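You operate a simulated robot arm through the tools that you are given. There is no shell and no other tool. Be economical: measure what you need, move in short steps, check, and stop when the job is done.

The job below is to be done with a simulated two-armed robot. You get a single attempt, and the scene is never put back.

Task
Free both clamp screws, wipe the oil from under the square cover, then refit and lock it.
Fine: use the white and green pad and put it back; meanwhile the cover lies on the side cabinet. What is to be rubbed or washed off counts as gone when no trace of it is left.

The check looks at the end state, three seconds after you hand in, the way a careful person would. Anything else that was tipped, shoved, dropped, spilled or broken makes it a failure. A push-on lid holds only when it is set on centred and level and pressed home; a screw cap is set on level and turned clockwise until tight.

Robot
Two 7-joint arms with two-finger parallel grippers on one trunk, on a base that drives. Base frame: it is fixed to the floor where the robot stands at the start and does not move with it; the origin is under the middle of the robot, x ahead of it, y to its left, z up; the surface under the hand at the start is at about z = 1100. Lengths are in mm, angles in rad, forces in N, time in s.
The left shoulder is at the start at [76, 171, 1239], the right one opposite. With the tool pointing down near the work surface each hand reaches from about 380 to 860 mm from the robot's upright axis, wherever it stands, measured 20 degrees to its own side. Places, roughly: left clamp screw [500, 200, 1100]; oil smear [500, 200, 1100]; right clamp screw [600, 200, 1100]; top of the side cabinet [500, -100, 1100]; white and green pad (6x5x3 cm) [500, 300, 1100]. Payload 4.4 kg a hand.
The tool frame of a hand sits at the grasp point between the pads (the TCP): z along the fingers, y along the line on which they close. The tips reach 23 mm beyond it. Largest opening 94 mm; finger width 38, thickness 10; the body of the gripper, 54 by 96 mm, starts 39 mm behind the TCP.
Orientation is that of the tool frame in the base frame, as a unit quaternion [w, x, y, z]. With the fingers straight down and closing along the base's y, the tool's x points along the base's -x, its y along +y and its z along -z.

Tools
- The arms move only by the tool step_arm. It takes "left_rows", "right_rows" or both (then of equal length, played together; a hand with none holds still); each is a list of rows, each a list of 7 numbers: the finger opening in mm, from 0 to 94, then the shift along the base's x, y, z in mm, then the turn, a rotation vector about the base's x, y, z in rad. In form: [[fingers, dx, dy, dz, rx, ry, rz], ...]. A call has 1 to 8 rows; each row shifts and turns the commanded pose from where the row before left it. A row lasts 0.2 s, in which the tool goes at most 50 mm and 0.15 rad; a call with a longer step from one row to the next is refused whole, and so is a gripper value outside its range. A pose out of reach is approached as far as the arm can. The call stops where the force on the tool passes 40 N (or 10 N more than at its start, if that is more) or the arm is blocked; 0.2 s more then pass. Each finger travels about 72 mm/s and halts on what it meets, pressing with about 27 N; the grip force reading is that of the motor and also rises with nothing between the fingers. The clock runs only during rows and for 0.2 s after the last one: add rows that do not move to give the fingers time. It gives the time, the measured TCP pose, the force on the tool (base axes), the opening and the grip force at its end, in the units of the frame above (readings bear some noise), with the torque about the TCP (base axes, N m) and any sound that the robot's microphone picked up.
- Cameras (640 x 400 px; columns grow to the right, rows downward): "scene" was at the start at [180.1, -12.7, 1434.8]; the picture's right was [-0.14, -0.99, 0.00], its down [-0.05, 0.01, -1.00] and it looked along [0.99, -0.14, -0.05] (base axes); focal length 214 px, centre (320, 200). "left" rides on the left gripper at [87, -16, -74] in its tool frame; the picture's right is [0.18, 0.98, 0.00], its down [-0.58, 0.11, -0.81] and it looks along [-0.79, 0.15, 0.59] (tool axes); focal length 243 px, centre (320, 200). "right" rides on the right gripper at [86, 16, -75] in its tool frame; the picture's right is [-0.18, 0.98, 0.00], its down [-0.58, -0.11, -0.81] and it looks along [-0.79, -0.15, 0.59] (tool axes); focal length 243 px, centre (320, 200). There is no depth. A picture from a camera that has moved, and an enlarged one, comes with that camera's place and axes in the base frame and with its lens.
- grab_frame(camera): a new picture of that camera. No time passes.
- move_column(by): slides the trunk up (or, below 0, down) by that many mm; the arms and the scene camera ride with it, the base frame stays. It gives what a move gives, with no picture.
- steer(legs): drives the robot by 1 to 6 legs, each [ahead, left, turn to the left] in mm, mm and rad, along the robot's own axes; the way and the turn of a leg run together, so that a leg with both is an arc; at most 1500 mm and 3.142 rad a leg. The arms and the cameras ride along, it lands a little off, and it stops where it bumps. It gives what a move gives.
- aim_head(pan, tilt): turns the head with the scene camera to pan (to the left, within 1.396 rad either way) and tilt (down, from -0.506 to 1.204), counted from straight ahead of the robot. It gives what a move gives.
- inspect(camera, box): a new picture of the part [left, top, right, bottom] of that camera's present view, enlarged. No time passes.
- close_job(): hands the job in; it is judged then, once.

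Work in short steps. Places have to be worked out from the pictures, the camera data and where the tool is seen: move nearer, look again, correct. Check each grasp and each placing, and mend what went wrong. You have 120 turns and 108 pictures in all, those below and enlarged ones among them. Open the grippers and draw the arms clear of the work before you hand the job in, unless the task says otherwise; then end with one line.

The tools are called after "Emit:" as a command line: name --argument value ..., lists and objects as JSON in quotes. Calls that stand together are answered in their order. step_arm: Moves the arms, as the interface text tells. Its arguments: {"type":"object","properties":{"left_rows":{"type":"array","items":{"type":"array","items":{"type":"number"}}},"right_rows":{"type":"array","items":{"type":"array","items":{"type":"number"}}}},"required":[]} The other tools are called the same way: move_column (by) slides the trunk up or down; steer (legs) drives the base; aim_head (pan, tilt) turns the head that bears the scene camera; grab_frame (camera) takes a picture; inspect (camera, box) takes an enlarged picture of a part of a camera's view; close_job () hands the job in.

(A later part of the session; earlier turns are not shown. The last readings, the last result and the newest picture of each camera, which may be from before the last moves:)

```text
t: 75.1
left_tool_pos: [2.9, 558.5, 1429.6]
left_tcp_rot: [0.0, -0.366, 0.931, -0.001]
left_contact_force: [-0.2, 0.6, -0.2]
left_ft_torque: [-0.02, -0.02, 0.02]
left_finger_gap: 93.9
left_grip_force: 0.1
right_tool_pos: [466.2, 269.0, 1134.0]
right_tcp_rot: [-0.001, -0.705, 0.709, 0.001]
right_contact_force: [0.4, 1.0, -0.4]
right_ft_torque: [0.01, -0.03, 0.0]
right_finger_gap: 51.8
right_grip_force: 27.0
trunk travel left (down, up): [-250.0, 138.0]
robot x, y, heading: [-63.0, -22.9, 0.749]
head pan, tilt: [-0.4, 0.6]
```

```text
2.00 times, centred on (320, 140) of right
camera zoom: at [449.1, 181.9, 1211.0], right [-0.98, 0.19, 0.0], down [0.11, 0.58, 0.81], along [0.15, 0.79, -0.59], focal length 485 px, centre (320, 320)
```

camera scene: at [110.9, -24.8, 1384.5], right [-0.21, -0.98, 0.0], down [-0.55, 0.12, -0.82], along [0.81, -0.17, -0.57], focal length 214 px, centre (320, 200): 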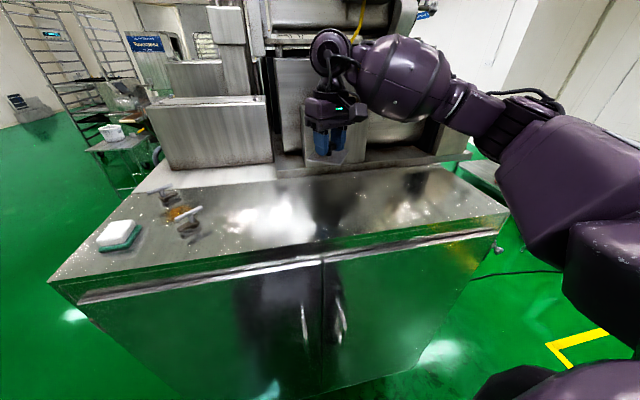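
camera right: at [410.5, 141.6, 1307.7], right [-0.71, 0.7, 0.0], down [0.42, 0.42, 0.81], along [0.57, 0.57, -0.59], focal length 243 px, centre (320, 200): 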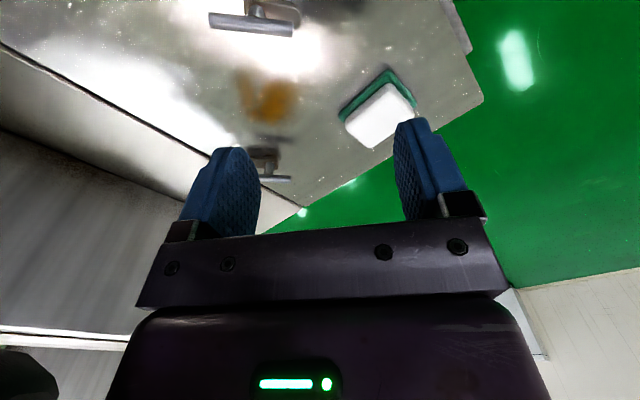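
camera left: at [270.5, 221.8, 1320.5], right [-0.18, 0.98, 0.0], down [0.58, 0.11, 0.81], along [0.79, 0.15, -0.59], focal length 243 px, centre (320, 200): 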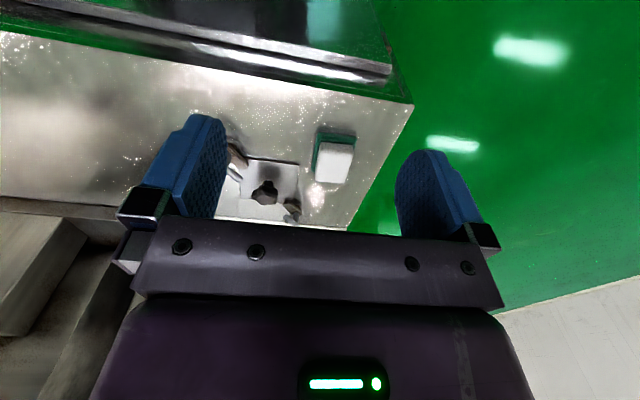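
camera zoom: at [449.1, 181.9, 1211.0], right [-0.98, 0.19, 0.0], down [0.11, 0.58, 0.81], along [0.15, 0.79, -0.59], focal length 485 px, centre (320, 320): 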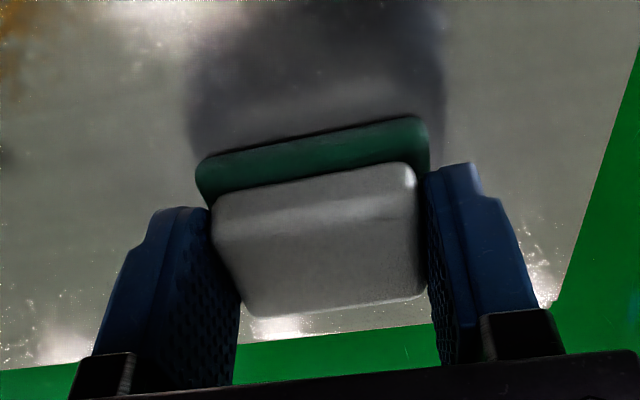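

The pad is held with a 51.8 mm grip; its resting pose is (466,269,1134) at yaw 1.57. I lift it, turn it to yaw ~0.79 so the fingers point away from the clamps, and carry it over the oil.

Emit:
step_arm --right_rows '[[40, 0, 0, 20, 0, 0, 0], [40, 0, 0, 25, 0, 0, 0], [40, 11, -12, 0, 0, 0, -0.13], [40, 11, -12, 0, 0, 0, -0.13], [40, 11, -12, 0, 0, 0, -0.13], [40, 11, -12, 0, 0, 0, -0.13], [40, 11, -13, 0, 0, 0, -0.13], [40, 11, -13, 0, 0, 0, -0.13]]'

Emit:
inspect --camera "right" --box '[160, 0, 480, 200]'

```text
t: 76.9
left_tool_pos: [3.3, 558.1, 1429.8]
left_tcp_rot: [0.0, -0.366, 0.93, 0.0]
left_contact_force: [0.4, 0.6, 0.3]
left_ft_torque: [-0.01, 0.0, -0.02]
left_finger_gap: 94.3
left_grip_force: 0.1
right_tool_pos: [531.8, 195.9, 1181.0]
right_tcp_rot: [0.0, -0.384, 0.924, 0.001]
right_contact_force: [0.1, 0.1, -0.3]
right_ft_torque: [-0.01, -0.02, -0.02]
right_finger_gap: 51.2
right_grip_force: 26.6
trunk travel left (down, up): [-250.0, 138.0]
robot x, y, heading: [-62.9, -26.1, 0.749]
head pan, tilt: [-0.4, 0.6]
```

```text
2.00 times, centred on (320, 100) of right
camera zoom: at [458.2, 145.7, 1256.1], right [-0.56, 0.83, 0.0], down [0.49, 0.33, 0.81], along [0.66, 0.46, -0.59], focal length 485 px, centre (320, 400)
```

zoom: 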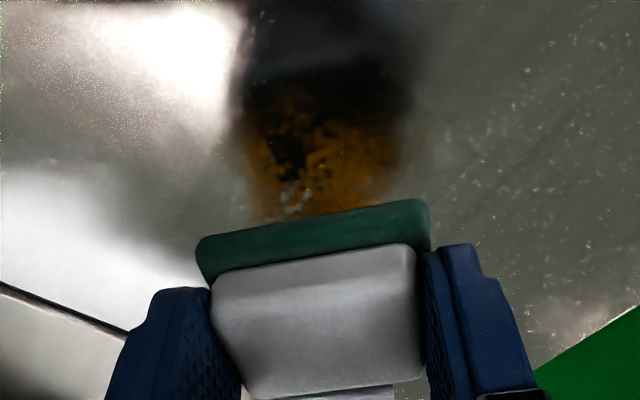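

The pad is over the oil. I lower it to contact.

Emit:
step_arm --right_rows '[[40, 2, 0, -20, 0, 0, 0], [40, 0, 0, -20, 0, 0, 0], [40, 0, 0, -5, 0, 0, 0], [40, 0, 0, -2, 0, 0, 0], [40, 0, 0, -2, 0, 0, 0], [40, 0, 0, 0, 0, 0, 0]]'

```text
t: 78.3
left_tool_pos: [1.6, 558.2, 1431.4]
left_tcp_rot: [0.0, -0.366, 0.931, 0.0]
left_contact_force: [0.0, 0.2, 0.2]
left_ft_torque: [0.02, 0.01, 0.03]
left_finger_gap: 94.3
left_grip_force: 0.0
right_tool_pos: [532.4, 196.0, 1134.6]
right_tcp_rot: [0.001, -0.383, 0.924, 0.002]
right_contact_force: [2.3, 0.8, 22.2]
right_ft_torque: [-0.22, -0.02, 0.08]
right_finger_gap: 51.0
right_grip_force: 27.1
trunk travel left (down, up): [-250.0, 138.0]
robot x, y, heading: [-66.6, -25.5, 0.752]
head pan, tilt: [-0.4, 0.6]
```

Contact is at 22 N. I ease off slightly and wipe back and forth along the diagonal between the clamps.

Emit:
step_arm --right_rows '[[40, -18, 18, 0.7, 0, 0, 0], [40, 18, -18, 0, 0, 0, 0], [40, 20, -20, 0, 0, 0, 0], [40, -20, 20, 0, 0, 0, 0], [40, 13, 13, 0, 0, 0, 0], [40, -18, 18, 0, 0, 0, 0], [40, 18, -18, 0, 0, 0, 0], [40, 18, -18, 0, 0, 0, 0]]'

Emit:
step_arm --right_rows '[[40, -18, 18, 0, 0, 0, 0], [40, -14, -14, 0, 0, 0, 0], [40, -14, -14, 0, 0, 0, 0], [40, -18, 18, 0, 0, 0, 0], [40, 18, -18, 0, 0, 0, 0], [40, 18, -18, 0, 0, 0, 0], [40, -18, 18, 0, 0, 0, 0], [40, 0, 0, 0, 0, 0, 0]]'

```text
t: 79.7
left_tool_pos: [0.4, 560.0, 1428.8]
left_tcp_rot: [0.001, -0.366, 0.931, -0.001]
left_contact_force: [-0.6, 0.4, -0.2]
left_ft_torque: [-0.05, -0.02, -0.02]
left_finger_gap: 93.8
left_grip_force: 0.1
right_tool_pos: [534.9, 220.4, 1134.6]
right_tcp_rot: [0.004, -0.381, 0.925, 0.001]
right_contact_force: [4.0, -3.4, 14.7]
right_ft_torque: [-0.06, 0.09, 0.12]
right_finger_gap: 50.7
right_grip_force: 27.3
trunk travel left (down, up): [-250.0, 138.0]
robot x, y, heading: [-63.1, -21.8, 0.745]
head pan, tilt: [-0.4, 0.6]
stopped in row 6 (right hand): the force on the tool passed its limit at 42 N (the readings are from after the stop); the commanded pose is now the measured one
```

```text
t: 81.5
left_tool_pos: [3.4, 558.7, 1429.5]
left_tcp_rot: [0.0, -0.365, 0.931, -0.001]
left_contact_force: [-1.1, -0.3, -1.3]
left_ft_torque: [0.01, 0.03, 0.01]
left_finger_gap: 93.8
left_grip_force: 0.1
right_tool_pos: [488.9, 210.0, 1133.9]
right_tcp_rot: [0.001, -0.38, 0.925, 0.0]
right_contact_force: [2.0, 0.4, 6.9]
right_ft_torque: [0.06, -0.08, 0.03]
right_finger_gap: 50.9
right_grip_force: 26.8
trunk travel left (down, up): [-250.0, 138.0]
robot x, y, heading: [-63.5, -24.3, 0.744]
head pan, tilt: [-0.4, 0.6]
```

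The strokes are done, with one stopped by friction. I lift and shift aside to look at the patch.

Emit:
step_arm --right_rows '[[40, 0, 0, 20, 0, 0, 0], [40, -20, 20, 25, 0, 0, 0], [40, -20, 20, 25, 0, 0, 0], [40, 0, 0, 0, 0, 0, 0]]'

Emit:
inspect --camera "scene" --box '[280, 130, 408, 210]'

Emit:
inspect --camera "right" --box '[80, 0, 400, 200]'

```text
t: 82.5
left_tool_pos: [3.4, 558.5, 1429.4]
left_tcp_rot: [0.0, -0.366, 0.931, 0.001]
left_contact_force: [0.5, -0.3, -0.5]
left_ft_torque: [0.01, -0.01, 0.0]
left_finger_gap: 93.8
left_grip_force: 0.0
right_tool_pos: [451.9, 249.4, 1203.3]
right_tcp_rot: [0.001, -0.381, 0.924, 0.001]
right_contact_force: [0.5, -0.5, -0.1]
right_ft_torque: [-0.04, 0.04, -0.02]
right_finger_gap: 51.0
right_grip_force: 27.0
trunk travel left (down, up): [-250.0, 138.0]
robot x, y, heading: [-68.0, -25.5, 0.745]
head pan, tilt: [-0.4, 0.6]
```

```text
5.00 times, centred on (344, 170) of scene
camera zoom: at [85.4, 67.5, 1384.5], right [0.34, -0.94, 0.0], down [-0.53, -0.19, -0.82], along [0.78, 0.28, -0.57], focal length 1072 px, centre (200, 350)
```

zoom: 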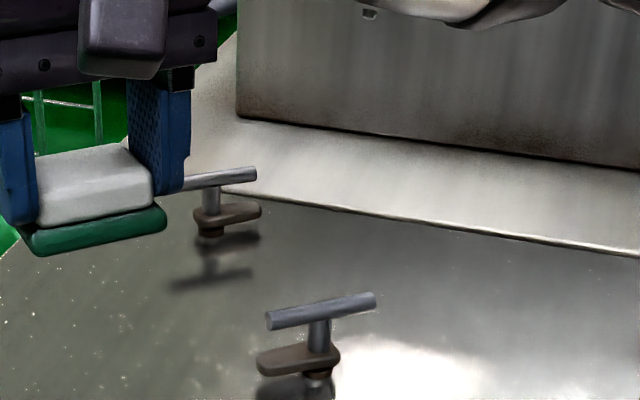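

```text
2.00 times, centred on (240, 100) of right
camera zoom: at [378.3, 199.5, 1279.4], right [-0.56, 0.83, 0.0], down [0.49, 0.33, 0.81], along [0.67, 0.45, -0.59], focal length 485 px, centre (480, 400)
```

zoom: 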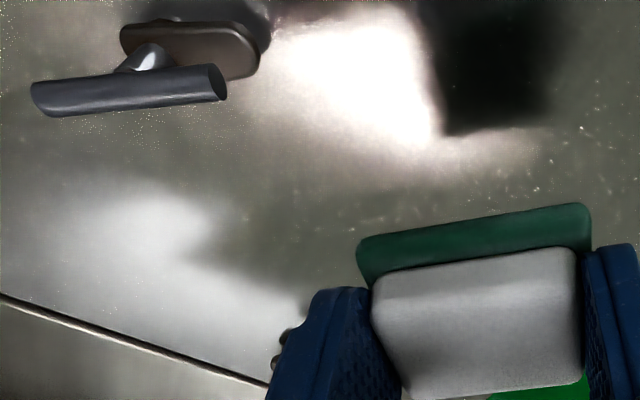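

The orange is gone at this scale. I zoom in tightly to look for a faint trace.

Emit:
inspect --camera "scene" --box '[312, 165, 376, 205]'

Emit:
inspect --camera "right" --box '[140, 0, 300, 120]'

```text
10.00 times, centred on (344, 185) of scene
camera zoom: at [85.4, 67.5, 1384.5], right [0.34, -0.94, 0.0], down [-0.53, -0.19, -0.82], along [0.78, 0.28, -0.57], focal length 2145 px, centre (80, 350)
```

zoom: 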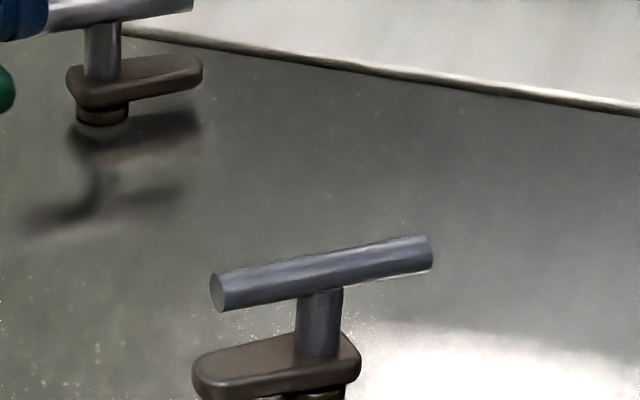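

```text
3.33 times, centred on (220, 60) of right
camera zoom: at [378.3, 199.5, 1279.4], right [-0.56, 0.83, 0.0], down [0.49, 0.33, 0.81], along [0.67, 0.45, -0.59], focal length 809 px, centre (653, 667)
```

zoom: 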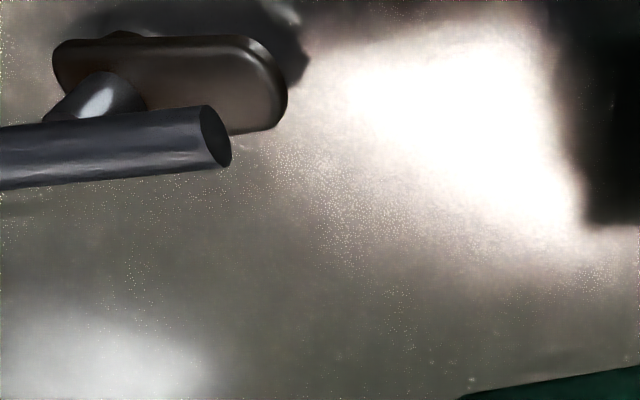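

The patch is clean. I take the pad back to (466,269), yaw 1.57, and lower it.

Emit:
step_arm --right_rows '[[40, 2, 3, 0, 0, 0, 0.13], [40, 2, 3, 0, 0, 0, 0.13], [40, 2, 3, 0, 0, 0, 0.13], [40, 2, 3, 0, 0, 0, 0.13], [40, 3, 4, -15, 0, 0, 0.13], [40, 3, 4, -20, 0, 0, 0.134], [40, 0, 0, -20, 0, 0, 0], [40, 0, 0, -8, 0, 0, 0]]'

Emit:
step_arm --right_rows '[[40, 0, 0, -3, 0, 0, 0], [40, 0, 0, -2, 0, 0, 0], [40, 0, 0, 0, 0, 0, 0]]'

```text
t: 84.3
left_tool_pos: [3.5, 559.0, 1428.7]
left_tcp_rot: [0.0, -0.366, 0.931, -0.001]
left_contact_force: [0.3, -0.6, 0.5]
left_ft_torque: [0.0, 0.0, 0.0]
left_finger_gap: 94.0
left_grip_force: 0.1
right_tool_pos: [461.9, 271.2, 1139.7]
right_tcp_rot: [0.001, -0.706, 0.708, 0.001]
right_contact_force: [0.3, -0.1, -0.7]
right_ft_torque: [-0.01, 0.01, 0.03]
right_finger_gap: 50.8
right_grip_force: 26.8
trunk travel left (down, up): [-250.0, 138.0]
robot x, y, heading: [-63.8, -20.0, 0.748]
head pan, tilt: [-0.4, 0.6]
```

```text
t: 85.1
left_tool_pos: [4.9, 558.2, 1429.9]
left_tcp_rot: [0.0, -0.365, 0.931, -0.001]
left_contact_force: [0.5, 0.4, 0.0]
left_ft_torque: [0.0, -0.03, 0.0]
left_finger_gap: 93.8
left_grip_force: 0.0
right_tool_pos: [463.0, 270.5, 1134.4]
right_tcp_rot: [0.001, -0.705, 0.709, 0.001]
right_contact_force: [0.3, 0.0, 1.1]
right_ft_torque: [0.01, 0.05, 0.0]
right_finger_gap: 51.0
right_grip_force: 27.1
trunk travel left (down, up): [-250.0, 138.0]
robot x, y, heading: [-62.1, -19.6, 0.75]
head pan, tilt: [-0.4, 0.6]
```

The pad is touching but 3 mm off its old spot. I correct that, set it down, release and lift.

Emit:
step_arm --right_rows '[[40, 3, -1.5, 1.5, 0, 0, 0], [40, 0, 0, -2, 0, 0, 0], [70, 0, 0, 0, 0, 0, 0], [94, 0, 0, 0, 0, 0, 0], [94, 0, 0, 20, 0, 0, 0], [94, 0, 0, 40, 0, 0, 0], [94, 0, -20, 40, 0, 0, 0], [94, 0, -20, 0, 0, 0, 0]]'

Emit:
grab_frame --camera "right"

```text
t: 86.9
left_tool_pos: [3.6, 557.4, 1429.7]
left_tcp_rot: [0.0, -0.366, 0.931, 0.0]
left_contact_force: [0.2, -0.1, -0.4]
left_ft_torque: [0.0, -0.01, 0.0]
left_finger_gap: 94.1
left_grip_force: 0.0
right_tool_pos: [470.5, 229.6, 1235.3]
right_tcp_rot: [0.001, -0.705, 0.709, 0.001]
right_contact_force: [0.1, -0.3, 0.6]
right_ft_torque: [-0.03, 0.04, 0.04]
right_finger_gap: 93.9
right_grip_force: 0.0
trunk travel left (down, up): [-250.0, 138.0]
robot x, y, heading: [-64.5, -23.8, 0.748]
head pan, tilt: [-0.4, 0.6]
```

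```text
49 pictures are left
camera right: at [452.9, 142.6, 1310.3], right [-0.98, 0.19, 0.0], down [0.11, 0.58, 0.81], along [0.15, 0.79, -0.59], focal length 243 px, centre (320, 200)
```

right: 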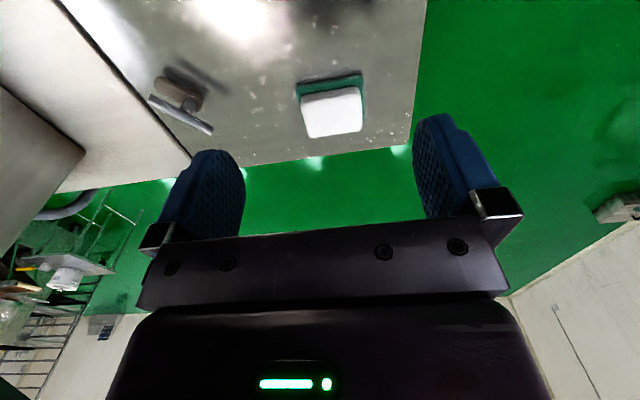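

The pad is back in place. I bring the wrist yaw back, then turn the base right towards the cover.

Emit:
step_arm --right_rows '[[94, 4, -8, 0, 0, 0, -0.12], [94, 4, -8, 0, 0, 0, -0.12], [94, 0, -6, 0, 0, 0, -0.12], [94, 0, 0, 0, 0, 0, -0.12], [94, 0, 0, 0, 0, 0, -0.11]]'

Emit:
steer --legs '[[0, 0, -0.555]]'

Emit:
inspect --camera "right" --box '[160, 0, 480, 200]'

```text
t: 88.1
left_tool_pos: [4.0, 559.5, 1429.6]
left_tcp_rot: [0.0, -0.366, 0.931, -0.001]
left_contact_force: [0.0, 0.6, -0.3]
left_ft_torque: [0.0, 0.0, -0.01]
left_finger_gap: 94.0
left_grip_force: 0.0
right_tool_pos: [475.9, 207.3, 1235.0]
right_tcp_rot: [0.001, -0.469, 0.883, 0.0]
right_contact_force: [-0.1, -0.1, 0.3]
right_ft_torque: [-0.04, 0.01, -0.02]
right_finger_gap: 93.8
right_grip_force: 0.0
trunk travel left (down, up): [-250.0, 138.0]
robot x, y, heading: [-62.5, -26.3, 0.746]
head pan, tilt: [-0.4, 0.6]
```

```text
t: 90.1
left_tool_pos: [305.6, 432.0, 1429.6]
left_tcp_rot: [0.0, -0.093, 0.996, 0.0]
left_contact_force: [0.7, 0.3, -0.7]
left_ft_torque: [0.02, 0.02, 0.0]
left_finger_gap: 94.0
left_grip_force: 0.0
right_tool_pos: [514.3, -116.5, 1234.0]
right_tcp_rot: [0.002, -0.204, 0.979, 0.0]
right_contact_force: [-0.5, 0.2, 0.2]
right_ft_torque: [0.03, -0.01, 0.02]
right_finger_gap: 94.2
right_grip_force: 0.1
trunk travel left (down, up): [-250.0, 138.0]
robot x, y, heading: [-61.7, -24.7, 0.183]
head pan, tilt: [-0.4, 0.6]
```

```text
2.00 times, centred on (320, 100) of right
camera zoom: at [429.1, -137.5, 1309.3], right [-0.22, 0.97, 0.0], down [0.57, 0.13, 0.81], along [0.79, 0.18, -0.59], focal length 485 px, centre (320, 400)
```

zoom: 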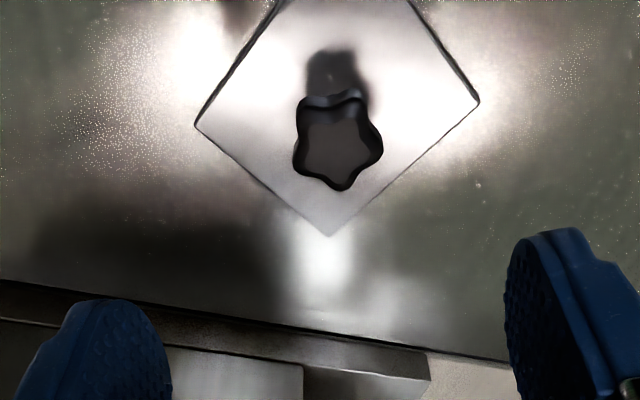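

The hand is nearly over the cover again. I correct a few millimetres, descend and grip the knob at the same height.

Emit:
step_arm --right_rows '[[94, -1, 4, -30, 0, 0, 0.01], [94, 0, 0, -30, 0, 0, 0], [94, 0, 0, -25, 0, 0, 0], [94, 0, 0, -16, 0, 0, 0], [60, 0, 0, 0, 0, 0, 0], [40, 0, 0, 0, 0, 0, 0], [0, 0, 0, 0, 0, 0, 0], [0, 0, 0, 0, 0, 0, 0]]'

Emit:
inspect --camera "right" --box '[200, 60, 440, 240]'

```text
t: 91.9
left_tool_pos: [305.0, 432.6, 1428.4]
left_tcp_rot: [0.0, -0.092, 0.996, -0.001]
left_contact_force: [-0.9, -0.8, 0.0]
left_ft_torque: [-0.01, -0.01, 0.0]
left_finger_gap: 93.9
left_grip_force: 0.1
right_tool_pos: [515.7, -110.8, 1133.2]
right_tcp_rot: [0.002, -0.208, 0.978, 0.0]
right_contact_force: [-0.3, 0.8, 1.2]
right_ft_torque: [0.08, 0.01, 0.04]
right_finger_gap: 33.6
right_grip_force: 27.3
trunk travel left (down, up): [-250.0, 138.0]
robot x, y, heading: [-64.2, -25.1, 0.178]
head pan, tilt: [-0.4, 0.6]
```

```text
2.22 times, centred on (320, 150) of right
camera zoom: at [429.3, -132.8, 1208.0], right [-0.23, 0.97, 0.0], down [0.57, 0.14, 0.81], along [0.79, 0.19, -0.59], focal length 539 px, centre (320, 311)
```

zoom: 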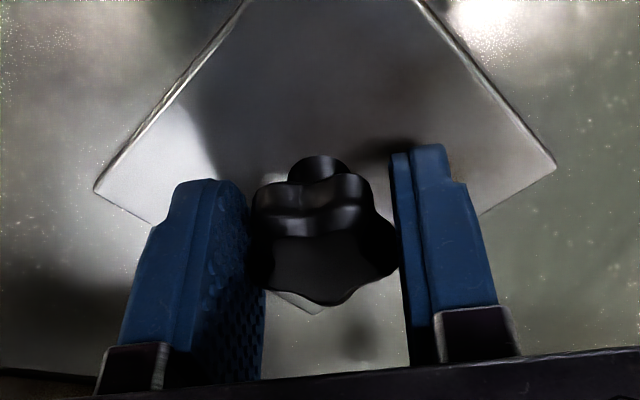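

The cover is gripped just as before, with the plate at the same angle in view. I lift it and swing the base back.

Emit:
step_arm --right_rows '[[0, 0, 0, 5, 0, 0, 0], [0, 0, 0, 20, 0, 0, 0], [0, 0, 0, 30, 0, 0, 0], [0, 0, 0, 35, 0, 0, 0], [0, 0, 0, 0, 0, 0, 0]]'

Emit:
steer --legs '[[0, 0, 0.545]]'

```text
t: 93.1
left_tool_pos: [305.5, 431.7, 1429.8]
left_tcp_rot: [0.0, -0.093, 0.996, 0.0]
left_contact_force: [0.8, 0.3, -0.3]
left_ft_torque: [-0.02, 0.02, 0.0]
left_finger_gap: 94.1
left_grip_force: 0.1
right_tool_pos: [516.2, -110.3, 1223.9]
right_tcp_rot: [0.002, -0.209, 0.978, 0.0]
right_contact_force: [0.2, -0.5, -2.2]
right_ft_torque: [0.01, 0.0, -0.02]
right_finger_gap: 33.4
right_grip_force: 27.0
trunk travel left (down, up): [-250.0, 138.0]
robot x, y, heading: [-62.8, -26.6, 0.182]
head pan, tilt: [-0.4, 0.6]
```

```text
t: 95.0
left_tool_pos: [16.2, 557.9, 1429.4]
left_tcp_rot: [0.0, -0.355, 0.935, -0.001]
left_contact_force: [0.3, 0.0, -0.1]
left_ft_torque: [0.03, -0.05, -0.02]
left_finger_gap: 94.2
left_grip_force: 0.1
right_tool_pos: [476.0, 203.7, 1224.9]
right_tcp_rot: [0.003, -0.464, 0.886, 0.002]
right_contact_force: [0.2, -0.4, -2.6]
right_ft_torque: [0.01, -0.04, -0.02]
right_finger_gap: 33.3
right_grip_force: 27.1
trunk travel left (down, up): [-250.0, 138.0]
robot x, y, heading: [-59.2, -23.4, 0.725]
head pan, tilt: [-0.4, 0.6]
```

I move the cover to just above its seat, still over the bar tops, and check alignment.

Emit:
step_arm --right_rows '[[0, 30, -3, 0, 0, 0, -0.01], [0, 30, -3, 0, 0, 0, 0], [0, 0, 0, -25, 0, 0, 0], [0, 0, 0, -25, 0, 0, 0], [0, 0, 0, 0, 0, 0, 0]]'

Emit:
inspect --camera "scene" --box '[296, 130, 392, 190]'

Emit:
inspect --camera "right" --box '[160, 0, 480, 200]'

```text
t: 96.2
left_tool_pos: [15.7, 558.0, 1430.9]
left_tcp_rot: [0.0, -0.356, 0.934, -0.001]
left_contact_force: [-0.5, 0.0, 0.0]
left_ft_torque: [-0.01, -0.02, -0.01]
left_finger_gap: 93.9
left_grip_force: 0.2
right_tool_pos: [536.2, 196.8, 1175.9]
right_tcp_rot: [0.001, -0.46, 0.888, 0.002]
right_contact_force: [0.2, -1.3, -2.5]
right_ft_torque: [-0.01, 0.03, -0.01]
right_finger_gap: 33.5
right_grip_force: 27.1
trunk travel left (down, up): [-250.0, 138.0]
robot x, y, heading: [-61.5, -21.8, 0.727]
head pan, tilt: [-0.4, 0.6]
```

```text
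6.67 times, centred on (344, 160) of scene
camera zoom: at [86.6, 64.7, 1384.6], right [0.32, -0.95, 0.0], down [-0.54, -0.18, -0.83], along [0.78, 0.26, -0.56], focal length 1430 px, centre (160, 467)
```

zoom: 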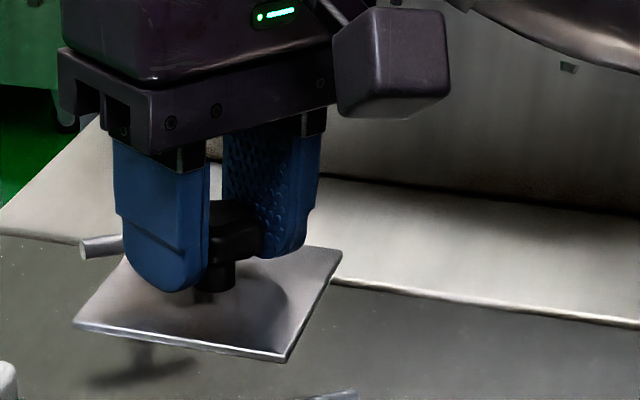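

```text
2.00 times, centred on (320, 100) of right
camera zoom: at [473.0, 134.0, 1250.3], right [-0.7, 0.72, 0.0], down [0.42, 0.41, 0.81], along [0.58, 0.56, -0.59], focal length 485 px, centre (320, 400)
```

zoom: 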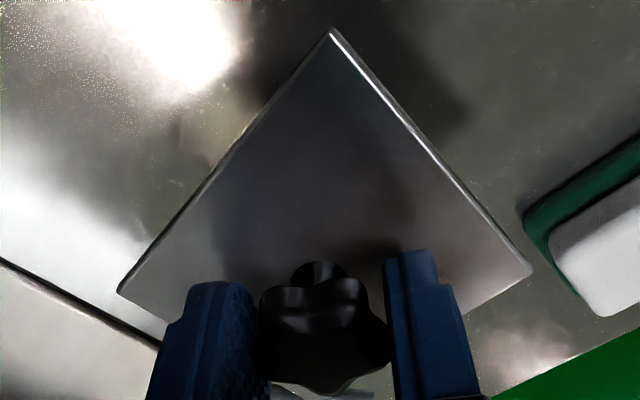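

The plate corners work out at x 494–578 and y 157–233, about 2 mm low in y against the original. I shift +2 in y and lower to just above the seat.

Emit:
step_arm --right_rows '[[0, 0, 2, -15, 0, 0, 0], [0, 0, 0, -15, 0, 0, 0], [0, 0, 0, -7, 0, 0, 0], [0, 0, 0, 0, 0, 0, 0]]'

Emit:
inspect --camera "scene" --box '[296, 140, 392, 200]'

Emit:
inspect --camera "right" --box '[160, 0, 480, 200]'

```text
t: 97.2
left_tool_pos: [15.4, 557.6, 1429.2]
left_tcp_rot: [0.0, -0.356, 0.935, -0.001]
left_contact_force: [0.0, -0.2, 0.9]
left_ft_torque: [-0.02, 0.0, -0.01]
left_finger_gap: 94.1
left_grip_force: 0.1
right_tool_pos: [536.7, 199.8, 1137.1]
right_tcp_rot: [0.002, -0.46, 0.888, 0.0]
right_contact_force: [-0.9, 0.1, -2.2]
right_ft_torque: [0.03, 0.0, 0.03]
right_finger_gap: 33.6
right_grip_force: 27.2
trunk travel left (down, up): [-250.0, 138.0]
robot x, y, heading: [-62.1, -26.9, 0.723]
head pan, tilt: [-0.4, 0.6]
```

```text
6.67 times, centred on (344, 170) of scene
camera zoom: at [86.8, 64.7, 1384.5], right [0.32, -0.95, 0.0], down [-0.54, -0.18, -0.83], along [0.78, 0.26, -0.57], focal length 1430 px, centre (160, 400)
```

zoom: 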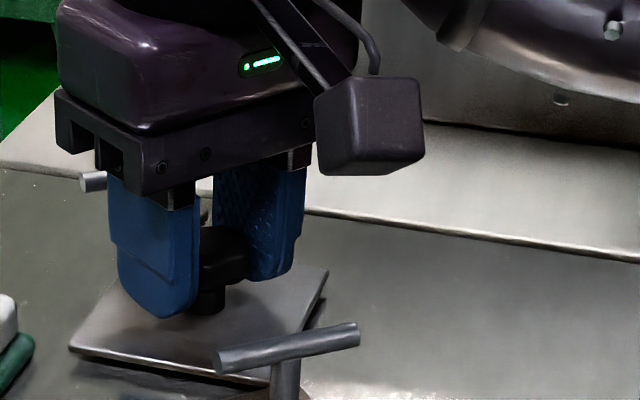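

```text
2.00 times, centred on (320, 100) of right
camera zoom: at [473.0, 136.8, 1212.5], right [-0.7, 0.72, 0.0], down [0.42, 0.41, 0.81], along [0.58, 0.56, -0.59], focal length 485 px, centre (320, 400)
```

zoom: 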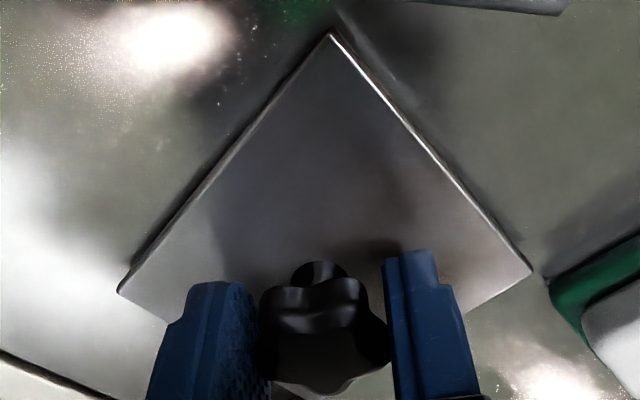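

The position agrees with the original within about 2 mm. I nudge by (-1,-1), set it down gently and press.

Emit:
step_arm --right_rows '[[0, -1, -1, -2, 0, 0, 0], [0, 0, 0, -2, 0, 0, 0], [0, 0, 0, -1, 0, 0, 0], [0, 0, 0, -1, 0, 0, 0]]'

Emit:
inspect --camera "scene" --box '[296, 140, 392, 200]'

```text
t: 98.2
left_tool_pos: [16.7, 556.9, 1429.5]
left_tcp_rot: [0.002, -0.356, 0.935, 0.0]
left_contact_force: [-0.5, 0.6, -0.4]
left_ft_torque: [0.0, 0.02, 0.02]
left_finger_gap: 94.0
left_grip_force: 0.1
right_tool_pos: [535.5, 197.9, 1132.6]
right_tcp_rot: [0.004, -0.459, 0.888, 0.001]
right_contact_force: [4.2, -1.6, 10.8]
right_ft_torque: [-0.4, 0.45, 0.15]
right_finger_gap: 33.5
right_grip_force: 27.2
trunk travel left (down, up): [-250.0, 138.0]
robot x, y, heading: [-62.7, -25.4, 0.724]
head pan, tilt: [-0.4, 0.6]
```

```text
6.67 times, centred on (344, 170) of scene
camera zoom: at [86.3, 64.1, 1384.9], right [0.32, -0.95, 0.0], down [-0.53, -0.18, -0.83], along [0.78, 0.27, -0.56], focal length 1430 px, centre (160, 400)
```

zoom: 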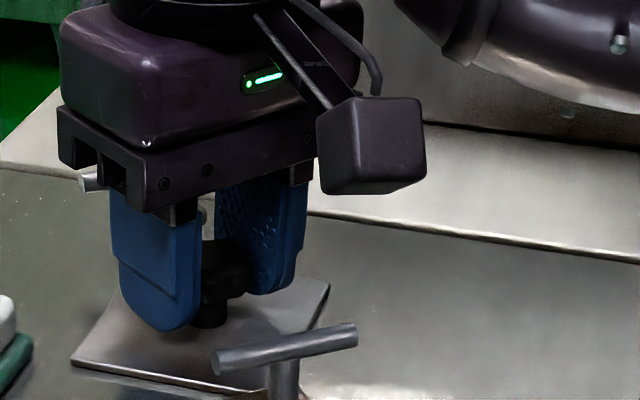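

It is seated at the original height, and its corners match the original picture to within half a pixel. I release and lift.

Emit:
step_arm --right_rows '[[45, 0, 0, 1, 0, 0, 0], [65, 0, 0, 0, 0, 0, 0], [75, 0, 0, 20, 0, 0, 0], [75, 0, 0, 35, 0, 0, 0], [75, 0, 0, 35, 0, 0, 0], [75, 0, 0, 0, 0, 0, 0]]'

Emit:
inspect --camera "scene" --box '[280, 130, 392, 200]'

Emit:
inspect --camera "right" --box '[160, 0, 480, 200]'

```text
t: 99.6
left_tool_pos: [16.1, 557.2, 1428.2]
left_tcp_rot: [0.0, -0.356, 0.934, 0.0]
left_contact_force: [0.5, 0.6, -0.3]
left_ft_torque: [0.01, 0.0, -0.01]
left_finger_gap: 93.9
left_grip_force: 0.1
right_tool_pos: [537.0, 196.6, 1222.5]
right_tcp_rot: [0.001, -0.459, 0.888, 0.001]
right_contact_force: [-0.6, -0.2, 0.1]
right_ft_torque: [0.03, 0.01, -0.01]
right_finger_gap: 74.9
right_grip_force: 0.1
trunk travel left (down, up): [-250.0, 138.0]
robot x, y, heading: [-62.8, -21.4, 0.728]
head pan, tilt: [-0.4, 0.6]
```

```text
5.71 times, centred on (336, 165) of scene
camera zoom: at [87.1, 64.7, 1384.4], right [0.32, -0.95, 0.0], down [-0.54, -0.18, -0.82], along [0.78, 0.26, -0.57], focal length 1226 px, centre (229, 400)
```

zoom: 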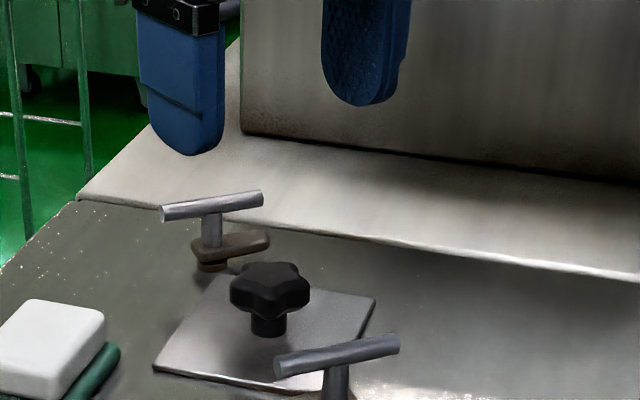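

```text
2.00 times, centred on (320, 100) of right
camera zoom: at [472.3, 134.6, 1296.9], right [-0.7, 0.72, 0.0], down [0.42, 0.41, 0.81], along [0.58, 0.56, -0.59], focal length 485 px, centre (320, 400)
```

zoom: 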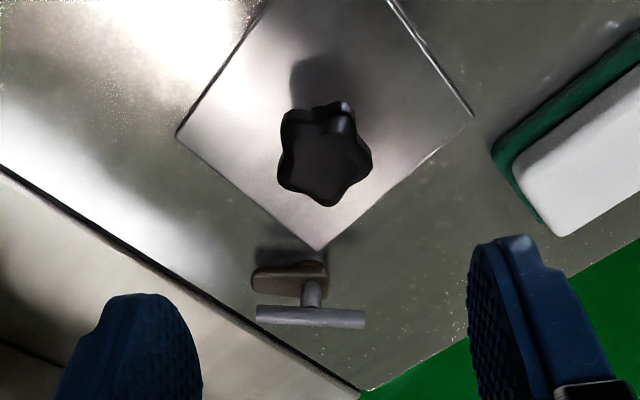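

The view matches the original: cover and pad are both in place. Now locking. I will push the far bar's +y end in +x with closed fingers at low yaw, keeping off the knob, until I can grip it.

Emit:
step_arm --right_rows '[[40, 1, 12, 0, 0, 0, -0.14], [10, 1, 12, 0, 0, 0, -0.14], [0, 1, 12, 0, 0, 0, -0.14], [0, 1, 12, 0, 0, 0, -0.14], [0, 1, 13, 0, 0, 0, -0.14], [0, 0, 0, -20, 0, 0, 0], [0, 0, 0, -20, 0, 0, 0], [0, 0, 0, 0, 0, 0, 0]]'

Emit:
inspect --camera "right" --box '[160, 40, 480, 240]'

```text
t: 101.4
left_tool_pos: [15.4, 557.3, 1428.8]
left_tcp_rot: [0.0, -0.356, 0.934, -0.001]
left_contact_force: [0.9, 0.4, -0.9]
left_ft_torque: [-0.04, 0.0, -0.03]
left_finger_gap: 94.1
left_grip_force: 0.0
right_tool_pos: [540.5, 259.5, 1182.4]
right_tcp_rot: [0.002, -0.126, 0.992, 0.0]
right_contact_force: [-0.2, -0.3, -0.1]
right_ft_torque: [-0.03, 0.01, -0.02]
right_finger_gap: 0.0
right_grip_force: 27.3
trunk travel left (down, up): [-250.0, 138.0]
robot x, y, heading: [-64.9, -24.6, 0.719]
head pan, tilt: [-0.4, 0.6]
```

```text
2.00 times, centred on (320, 140) of right
camera zoom: at [452.0, 252.4, 1256.8], right [-0.07, 1.0, 0.0], down [0.59, 0.04, 0.81], along [0.81, 0.06, -0.59], focal length 485 px, centre (320, 320)
```

zoom: 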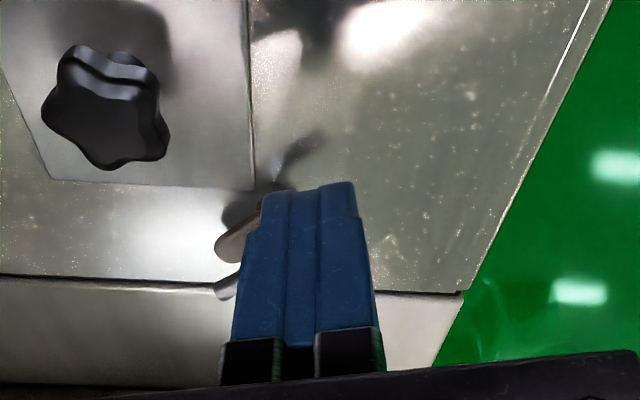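

The yaw is reachable and the fingers sit on the -x side of the bar's end. I lower and push in +x.

Emit:
step_arm --right_rows '[[0, 0, 0, -20, 0, 0, 0], [0, 0, 0, -20, 0, 0, 0], [0, 5, 0, 0, 0, 0, 0], [0, 5, 0, 0, 0, 0, 0], [0, 5, 1, 0, 0, 0, 0], [0, 5, 1, 0, 0, 0, 0], [0, 5, 1, 0, 0, 0, 0], [0, 4, 1, 0, 0, 0, 0]]'

Emit:
inspect --camera "scene" --box '[280, 130, 392, 200]'

```text
t: 103.2
left_tool_pos: [17.2, 557.4, 1428.0]
left_tcp_rot: [0.0, -0.356, 0.935, -0.001]
left_contact_force: [-0.6, -0.4, 0.3]
left_ft_torque: [-0.01, 0.01, -0.02]
left_finger_gap: 94.1
left_grip_force: 0.0
right_tool_pos: [569.6, 262.6, 1142.9]
right_tcp_rot: [0.002, -0.126, 0.992, 0.0]
right_contact_force: [0.1, -0.5, -0.5]
right_ft_torque: [-0.03, 0.0, 0.02]
right_finger_gap: 0.1
right_grip_force: 26.6
trunk travel left (down, up): [-250.0, 138.0]
robot x, y, heading: [-61.7, -27.0, 0.726]
head pan, tilt: [-0.4, 0.6]
```

```text
5.71 times, centred on (336, 165) of scene
camera zoom: at [86.8, 64.5, 1384.5], right [0.32, -0.95, 0.0], down [-0.54, -0.18, -0.83], along [0.78, 0.26, -0.56], focal length 1226 px, centre (229, 400)
```

zoom: 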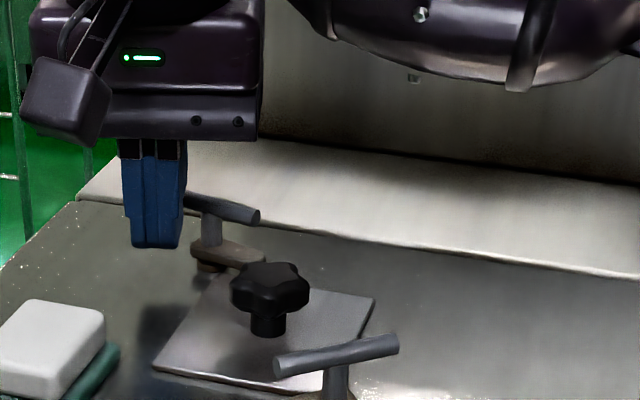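

The bar swings well and the dog is coming back over the corner. I push a bit more, then lift off to regrip.

Emit:
step_arm --right_rows '[[0, 5, 0, 0, 0, 0, 0], [0, 5, 0, 0, 0, 0, 0], [0, 3, 0, 0, 0, 0, 0], [0, -6, 1, 0, 0, 0, 0], [0, -10, 2, 30, 0, 0, 0], [20, 0, 0, 40, 0, 0, 0.1], [60, 0, 0, 0, 0, 0, 0.14]]'

Emit:
inspect --camera "right" --box '[160, 40, 480, 240]'

```text
t: 104.8
left_tool_pos: [16.3, 558.4, 1428.9]
left_tcp_rot: [0.001, -0.356, 0.934, 0.0]
left_contact_force: [0.5, -0.2, 0.8]
left_ft_torque: [-0.02, 0.03, 0.0]
left_finger_gap: 93.9
left_grip_force: 0.2
right_tool_pos: [566.8, 267.1, 1210.9]
right_tcp_rot: [0.002, -0.245, 0.969, 0.001]
right_contact_force: [0.2, -0.1, 0.2]
right_ft_torque: [0.01, -0.01, -0.05]
right_finger_gap: 59.9
right_grip_force: 0.0
trunk travel left (down, up): [-250.0, 138.0]
robot x, y, heading: [-62.8, -22.4, 0.727]
head pan, tilt: [-0.4, 0.6]
```

```text
2.00 times, centred on (320, 140) of right
camera zoom: at [482.6, 239.9, 1287.4], right [-0.31, 0.95, 0.0], down [0.56, 0.18, 0.81], along [0.77, 0.25, -0.59], focal length 485 px, centre (320, 320)
```

zoom: 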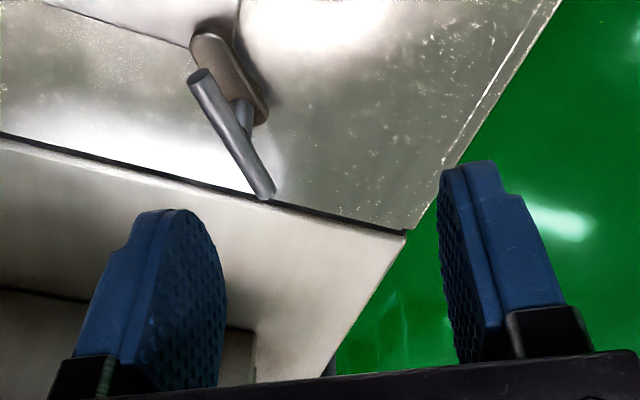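

The far bar now measures at about 0.667 rad, its original locked angle. I grip it and turn clockwise to make sure it is tight against its stop.

Emit:
step_arm --right_rows '[[60, 9, -8, -20, 0, 0, 0.09], [50, 9, -8, -20, 0, 0, 0.08], [40, 9, -8, -18, 0, 0, 0], [40, 0, 0, -16, 0, 0, 0], [20, 0, 0, 0, 0, 0, 0], [0, 0, 0, 0, 0, 0, 0], [0, 0, 0, 0, 0, 0, 0]]'

Emit:
step_arm --right_rows '[[0, 0, 0, 0, 0, 0, -0.06], [0, 0, 0, 0, 0, 0, -0.06], [0, 0, 0, 0, 0, 0, -0.06], [0, 0, 0, 0, 0, 0, 0]]'

Emit:
inspect --camera "right" --box '[160, 40, 480, 240]'

```text
t: 106.4
left_tool_pos: [13.7, 559.0, 1429.7]
left_tcp_rot: [0.001, -0.357, 0.934, -0.001]
left_contact_force: [0.0, -0.6, -0.5]
left_ft_torque: [-0.02, -0.01, -0.01]
left_finger_gap: 94.1
left_grip_force: 0.2
right_tool_pos: [592.4, 244.8, 1138.6]
right_tcp_rot: [0.003, -0.328, 0.945, 0.0]
right_contact_force: [-10.1, 11.8, -4.5]
right_ft_torque: [0.77, 0.11, -0.06]
right_finger_gap: 9.7
right_grip_force: 45.2
trunk travel left (down, up): [-250.0, 138.0]
robot x, y, heading: [-63.3, -23.9, 0.732]
head pan, tilt: [-0.4, 0.6]
```

```text
t: 107.4
left_tool_pos: [14.4, 558.8, 1428.1]
left_tcp_rot: [0.0, -0.356, 0.935, -0.001]
left_contact_force: [0.0, 0.0, 0.4]
left_ft_torque: [0.04, 0.0, 0.0]
left_finger_gap: 94.0
left_grip_force: 0.0
right_tool_pos: [591.4, 243.8, 1139.7]
right_tcp_rot: [0.002, -0.241, 0.97, -0.001]
right_contact_force: [-13.4, 16.2, -4.4]
right_ft_torque: [-0.04, 0.34, 1.91]
right_finger_gap: 13.9
right_grip_force: 44.4
trunk travel left (down, up): [-250.0, 138.0]
robot x, y, heading: [-68.2, -28.2, 0.73]
head pan, tilt: [-0.4, 0.6]
```

```text
2.00 times, centred on (320, 140) of right
camera zoom: at [507.5, 217.8, 1213.8], right [-0.3, 0.95, 0.0], down [0.56, 0.18, 0.81], along [0.77, 0.24, -0.59], focal length 485 px, centre (320, 320)
```

zoom: 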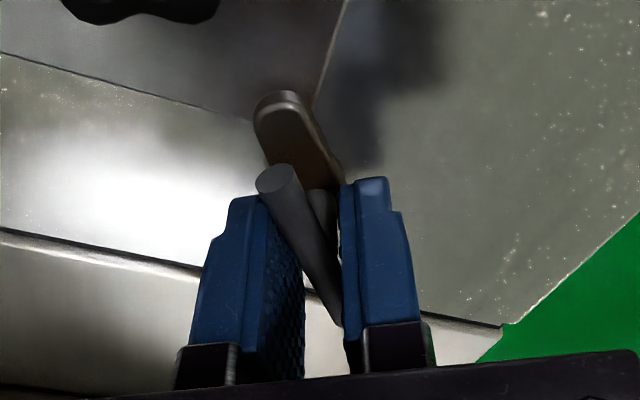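

The torque rose to 1.9 N m with no further turning, so the far clamp is hard against its stop and locked. I unwind, release and go to the near clamp's -x side for the same push.

Emit:
step_arm --right_rows '[[0, 0, 0, 0, 0, 0, 0.1], [20, 0, 0, 0, 0, 0, 0.08], [45, 0, 0, 4, 0, 0, 0], [45, 0, 0, 35, 0, 0, 0], [45, 0, 0, 40, 0, 0, 0], [20, -40, -15, 10, 0, 0, -0.14], [0, -40, -20, 0, 0, 0, -0.14], [0, -40, -20, 0, 0, 0, -0.13]]'

Emit:
step_arm --right_rows '[[0, -38, -18, 0, 0, 0, 0], [0, 0, 0, -25, 0, 0, 0], [0, 0, 0, -10, 0, 0, 0], [0, 0, 0, 0, 0, 0, 0]]'

Emit:
inspect --camera "scene" --box '[270, 130, 398, 210]'

```text
t: 109.2
left_tool_pos: [15.4, 556.9, 1429.6]
left_tcp_rot: [0.001, -0.356, 0.934, -0.001]
left_contact_force: [-0.1, 0.3, 0.5]
left_ft_torque: [-0.01, -0.01, 0.03]
left_finger_gap: 93.9
left_grip_force: 0.1
right_tool_pos: [473.5, 189.0, 1229.2]
right_tcp_rot: [0.001, -0.126, 0.992, 0.0]
right_contact_force: [-0.4, -0.6, -0.3]
right_ft_torque: [0.01, 0.01, 0.02]
right_finger_gap: 0.1
right_grip_force: 27.0
trunk travel left (down, up): [-250.0, 138.0]
robot x, y, heading: [-65.4, -25.8, 0.722]
head pan, tilt: [-0.4, 0.6]
```

```text
t: 110.2
left_tool_pos: [15.7, 558.0, 1429.5]
left_tcp_rot: [0.0, -0.357, 0.934, -0.001]
left_contact_force: [-0.6, 0.2, 0.7]
left_ft_torque: [0.02, 0.04, -0.01]
left_finger_gap: 94.2
left_grip_force: 0.0
right_tool_pos: [437.6, 170.0, 1194.1]
right_tcp_rot: [0.001, -0.127, 0.992, 0.0]
right_contact_force: [-0.1, -1.0, -0.1]
right_ft_torque: [0.01, 0.03, 0.0]
right_finger_gap: 0.0
right_grip_force: 26.8
trunk travel left (down, up): [-250.0, 138.0]
robot x, y, heading: [-64.3, -25.1, 0.728]
head pan, tilt: [-0.4, 0.6]
```

```text
5.00 times, centred on (334, 170) of scene
camera zoom: at [86.9, 64.7, 1384.5], right [0.32, -0.95, 0.0], down [-0.54, -0.18, -0.82], along [0.78, 0.26, -0.57], focal length 1072 px, centre (250, 350)
```

zoom: 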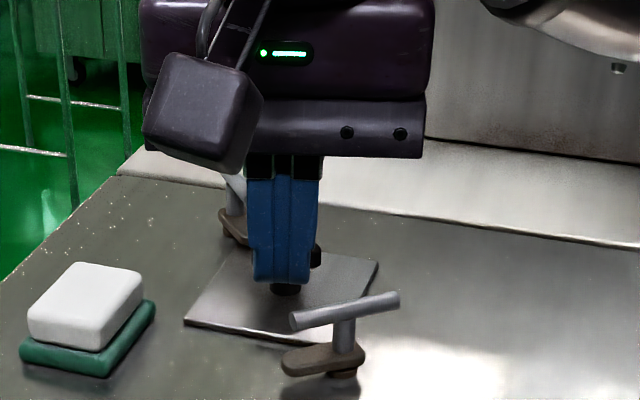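

The fingers are at (438,170), just short of the bar's +y end. I back off a bit, lower and push in +x.

Emit:
step_arm --right_rows '[[0, -5, 0, -20, 0, 0, 0], [0, 0, 0, -20, 0, 0, 0], [0, 0, 0, -12, 0, 0, 0], [0, 5, 0, 0, 0, 0, 0], [0, 6, 0, 0, 0, 0, 0], [0, 6, 1, 0, 0, 0, 0], [0, 6, 1, 0, 0, 0, 0]]'

Emit:
inspect --camera "scene" --box '[270, 130, 398, 210]'

```text
t: 111.8
left_tool_pos: [16.4, 556.7, 1428.9]
left_tcp_rot: [0.0, -0.356, 0.935, 0.0]
left_contact_force: [1.0, -0.9, 0.6]
left_ft_torque: [0.01, 0.0, -0.02]
left_finger_gap: 94.2
left_grip_force: 0.2
right_tool_pos: [455.4, 169.5, 1139.5]
right_tcp_rot: [0.002, -0.126, 0.992, 0.0]
right_contact_force: [0.2, 0.0, 0.5]
right_ft_torque: [0.01, -0.01, 0.0]
right_finger_gap: 0.0
right_grip_force: 27.6
trunk travel left (down, up): [-250.0, 138.0]
robot x, y, heading: [-63.7, -26.2, 0.726]
head pan, tilt: [-0.4, 0.6]
```

```text
5.00 times, centred on (334, 170) of scene
camera zoom: at [87.2, 64.0, 1384.6], right [0.32, -0.95, 0.0], down [-0.54, -0.18, -0.82], along [0.78, 0.26, -0.57], focal length 1072 px, centre (250, 350)
```

zoom: 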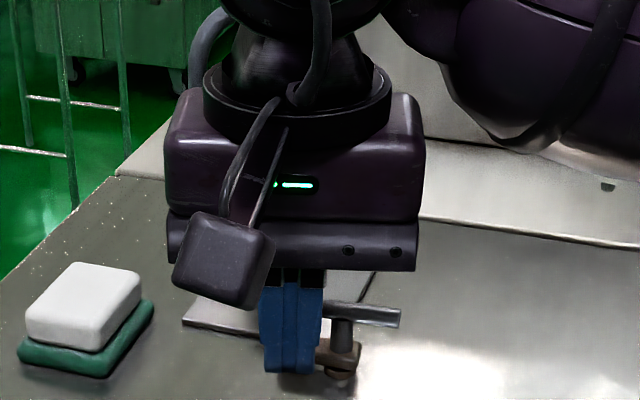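

The near bar is swinging. I continue in +x to about x 475.

Emit:
step_arm --right_rows '[[0, 5, 1, 0, 0, 0, 0], [0, 5, 1, 0, 0, 0, 0], [0, 5, 0, 0, 0, 0, 0], [0, 4, 0, 0, 0, 0, 0], [0, -6, 0, 0, 0, 0, 0], [0, -10, 0, 25, 0, 0, 0.1], [20, 0, -5, 40, 0, 0, 0.14], [50, 0, -5, 10, 0, 0, 0.14]]'

Emit:
inspect --camera "right" --box '[160, 40, 480, 240]'

```text
t: 113.6
left_tool_pos: [15.9, 556.7, 1429.9]
left_tcp_rot: [0.001, -0.356, 0.934, 0.0]
left_contact_force: [-0.6, 1.1, -0.2]
left_ft_torque: [0.0, 0.02, 0.03]
left_finger_gap: 94.0
left_grip_force: 0.1
right_tool_pos: [456.7, 161.9, 1215.0]
right_tcp_rot: [0.003, -0.313, 0.95, 0.0]
right_contact_force: [0.2, -0.8, 0.2]
right_ft_torque: [0.02, -0.02, 0.02]
right_finger_gap: 50.0
right_grip_force: 0.1
trunk travel left (down, up): [-250.0, 138.0]
robot x, y, heading: [-66.2, -24.4, 0.727]
head pan, tilt: [-0.4, 0.6]
```

```text
2.00 times, centred on (320, 140) of right
camera zoom: at [377.8, 123.3, 1290.1], right [-0.44, 0.9, 0.0], down [0.53, 0.26, 0.81], along [0.73, 0.35, -0.59], focal length 485 px, centre (320, 320)
```

zoom: 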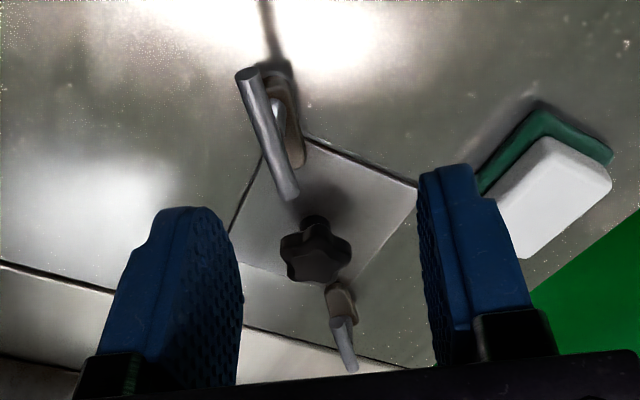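

The near bar is back at 0.675 rad, centred at (484,153.5). I grip it and check that it is tight.

Emit:
step_arm --right_rows '[[50, 9, -3, -22, 0, 0, 0.03], [45, 9, -3, -22, 0, 0, 0], [40, 9.5, -2, -20, 0, 0, 0], [40, 0, 0, -13, 0, 0, 0], [20, 0, 0, 0, 0, 0, 0], [0, 0, 0, 0, 0, 0, 0], [0, 0, 0, 0, 0, 0, 0]]'

Emit:
step_arm --right_rows '[[0, 0, 0, 0, 0, 0, -0.06], [0, 0, 0, 0, 0, 0, -0.06], [0, 0, 0, 0, 0, 0, -0.06], [0, 0, 0, 0, 0, 0, 0]]'

```text
t: 115.2
left_tool_pos: [16.2, 558.2, 1429.2]
left_tcp_rot: [0.0, -0.355, 0.935, -0.001]
left_contact_force: [-0.7, 0.8, 0.7]
left_ft_torque: [0.01, 0.02, 0.0]
left_finger_gap: 94.2
left_grip_force: 0.1
right_tool_pos: [482.1, 155.8, 1139.6]
right_tcp_rot: [0.001, -0.327, 0.945, 0.0]
right_contact_force: [-0.6, -0.1, -1.6]
right_ft_torque: [0.77, -0.35, -0.01]
right_finger_gap: 9.5
right_grip_force: 45.1
trunk travel left (down, up): [-250.0, 138.0]
robot x, y, heading: [-66.1, -23.3, 0.727]
head pan, tilt: [-0.4, 0.6]
```

```text
t: 116.2
left_tool_pos: [15.6, 557.8, 1429.1]
left_tcp_rot: [0.0, -0.356, 0.935, -0.001]
left_contact_force: [0.2, 0.0, 0.5]
left_ft_torque: [0.01, 0.02, 0.03]
left_finger_gap: 93.8
left_grip_force: 0.0
right_tool_pos: [482.5, 155.2, 1139.7]
right_tcp_rot: [0.001, -0.24, 0.971, 0.0]
right_contact_force: [-8.7, 2.7, -3.1]
right_ft_torque: [-0.33, 0.66, 1.78]
right_finger_gap: 13.8
right_grip_force: 44.8
trunk travel left (down, up): [-250.0, 138.0]
robot x, y, heading: [-64.7, -26.2, 0.729]
head pan, tilt: [-0.4, 0.6]
```

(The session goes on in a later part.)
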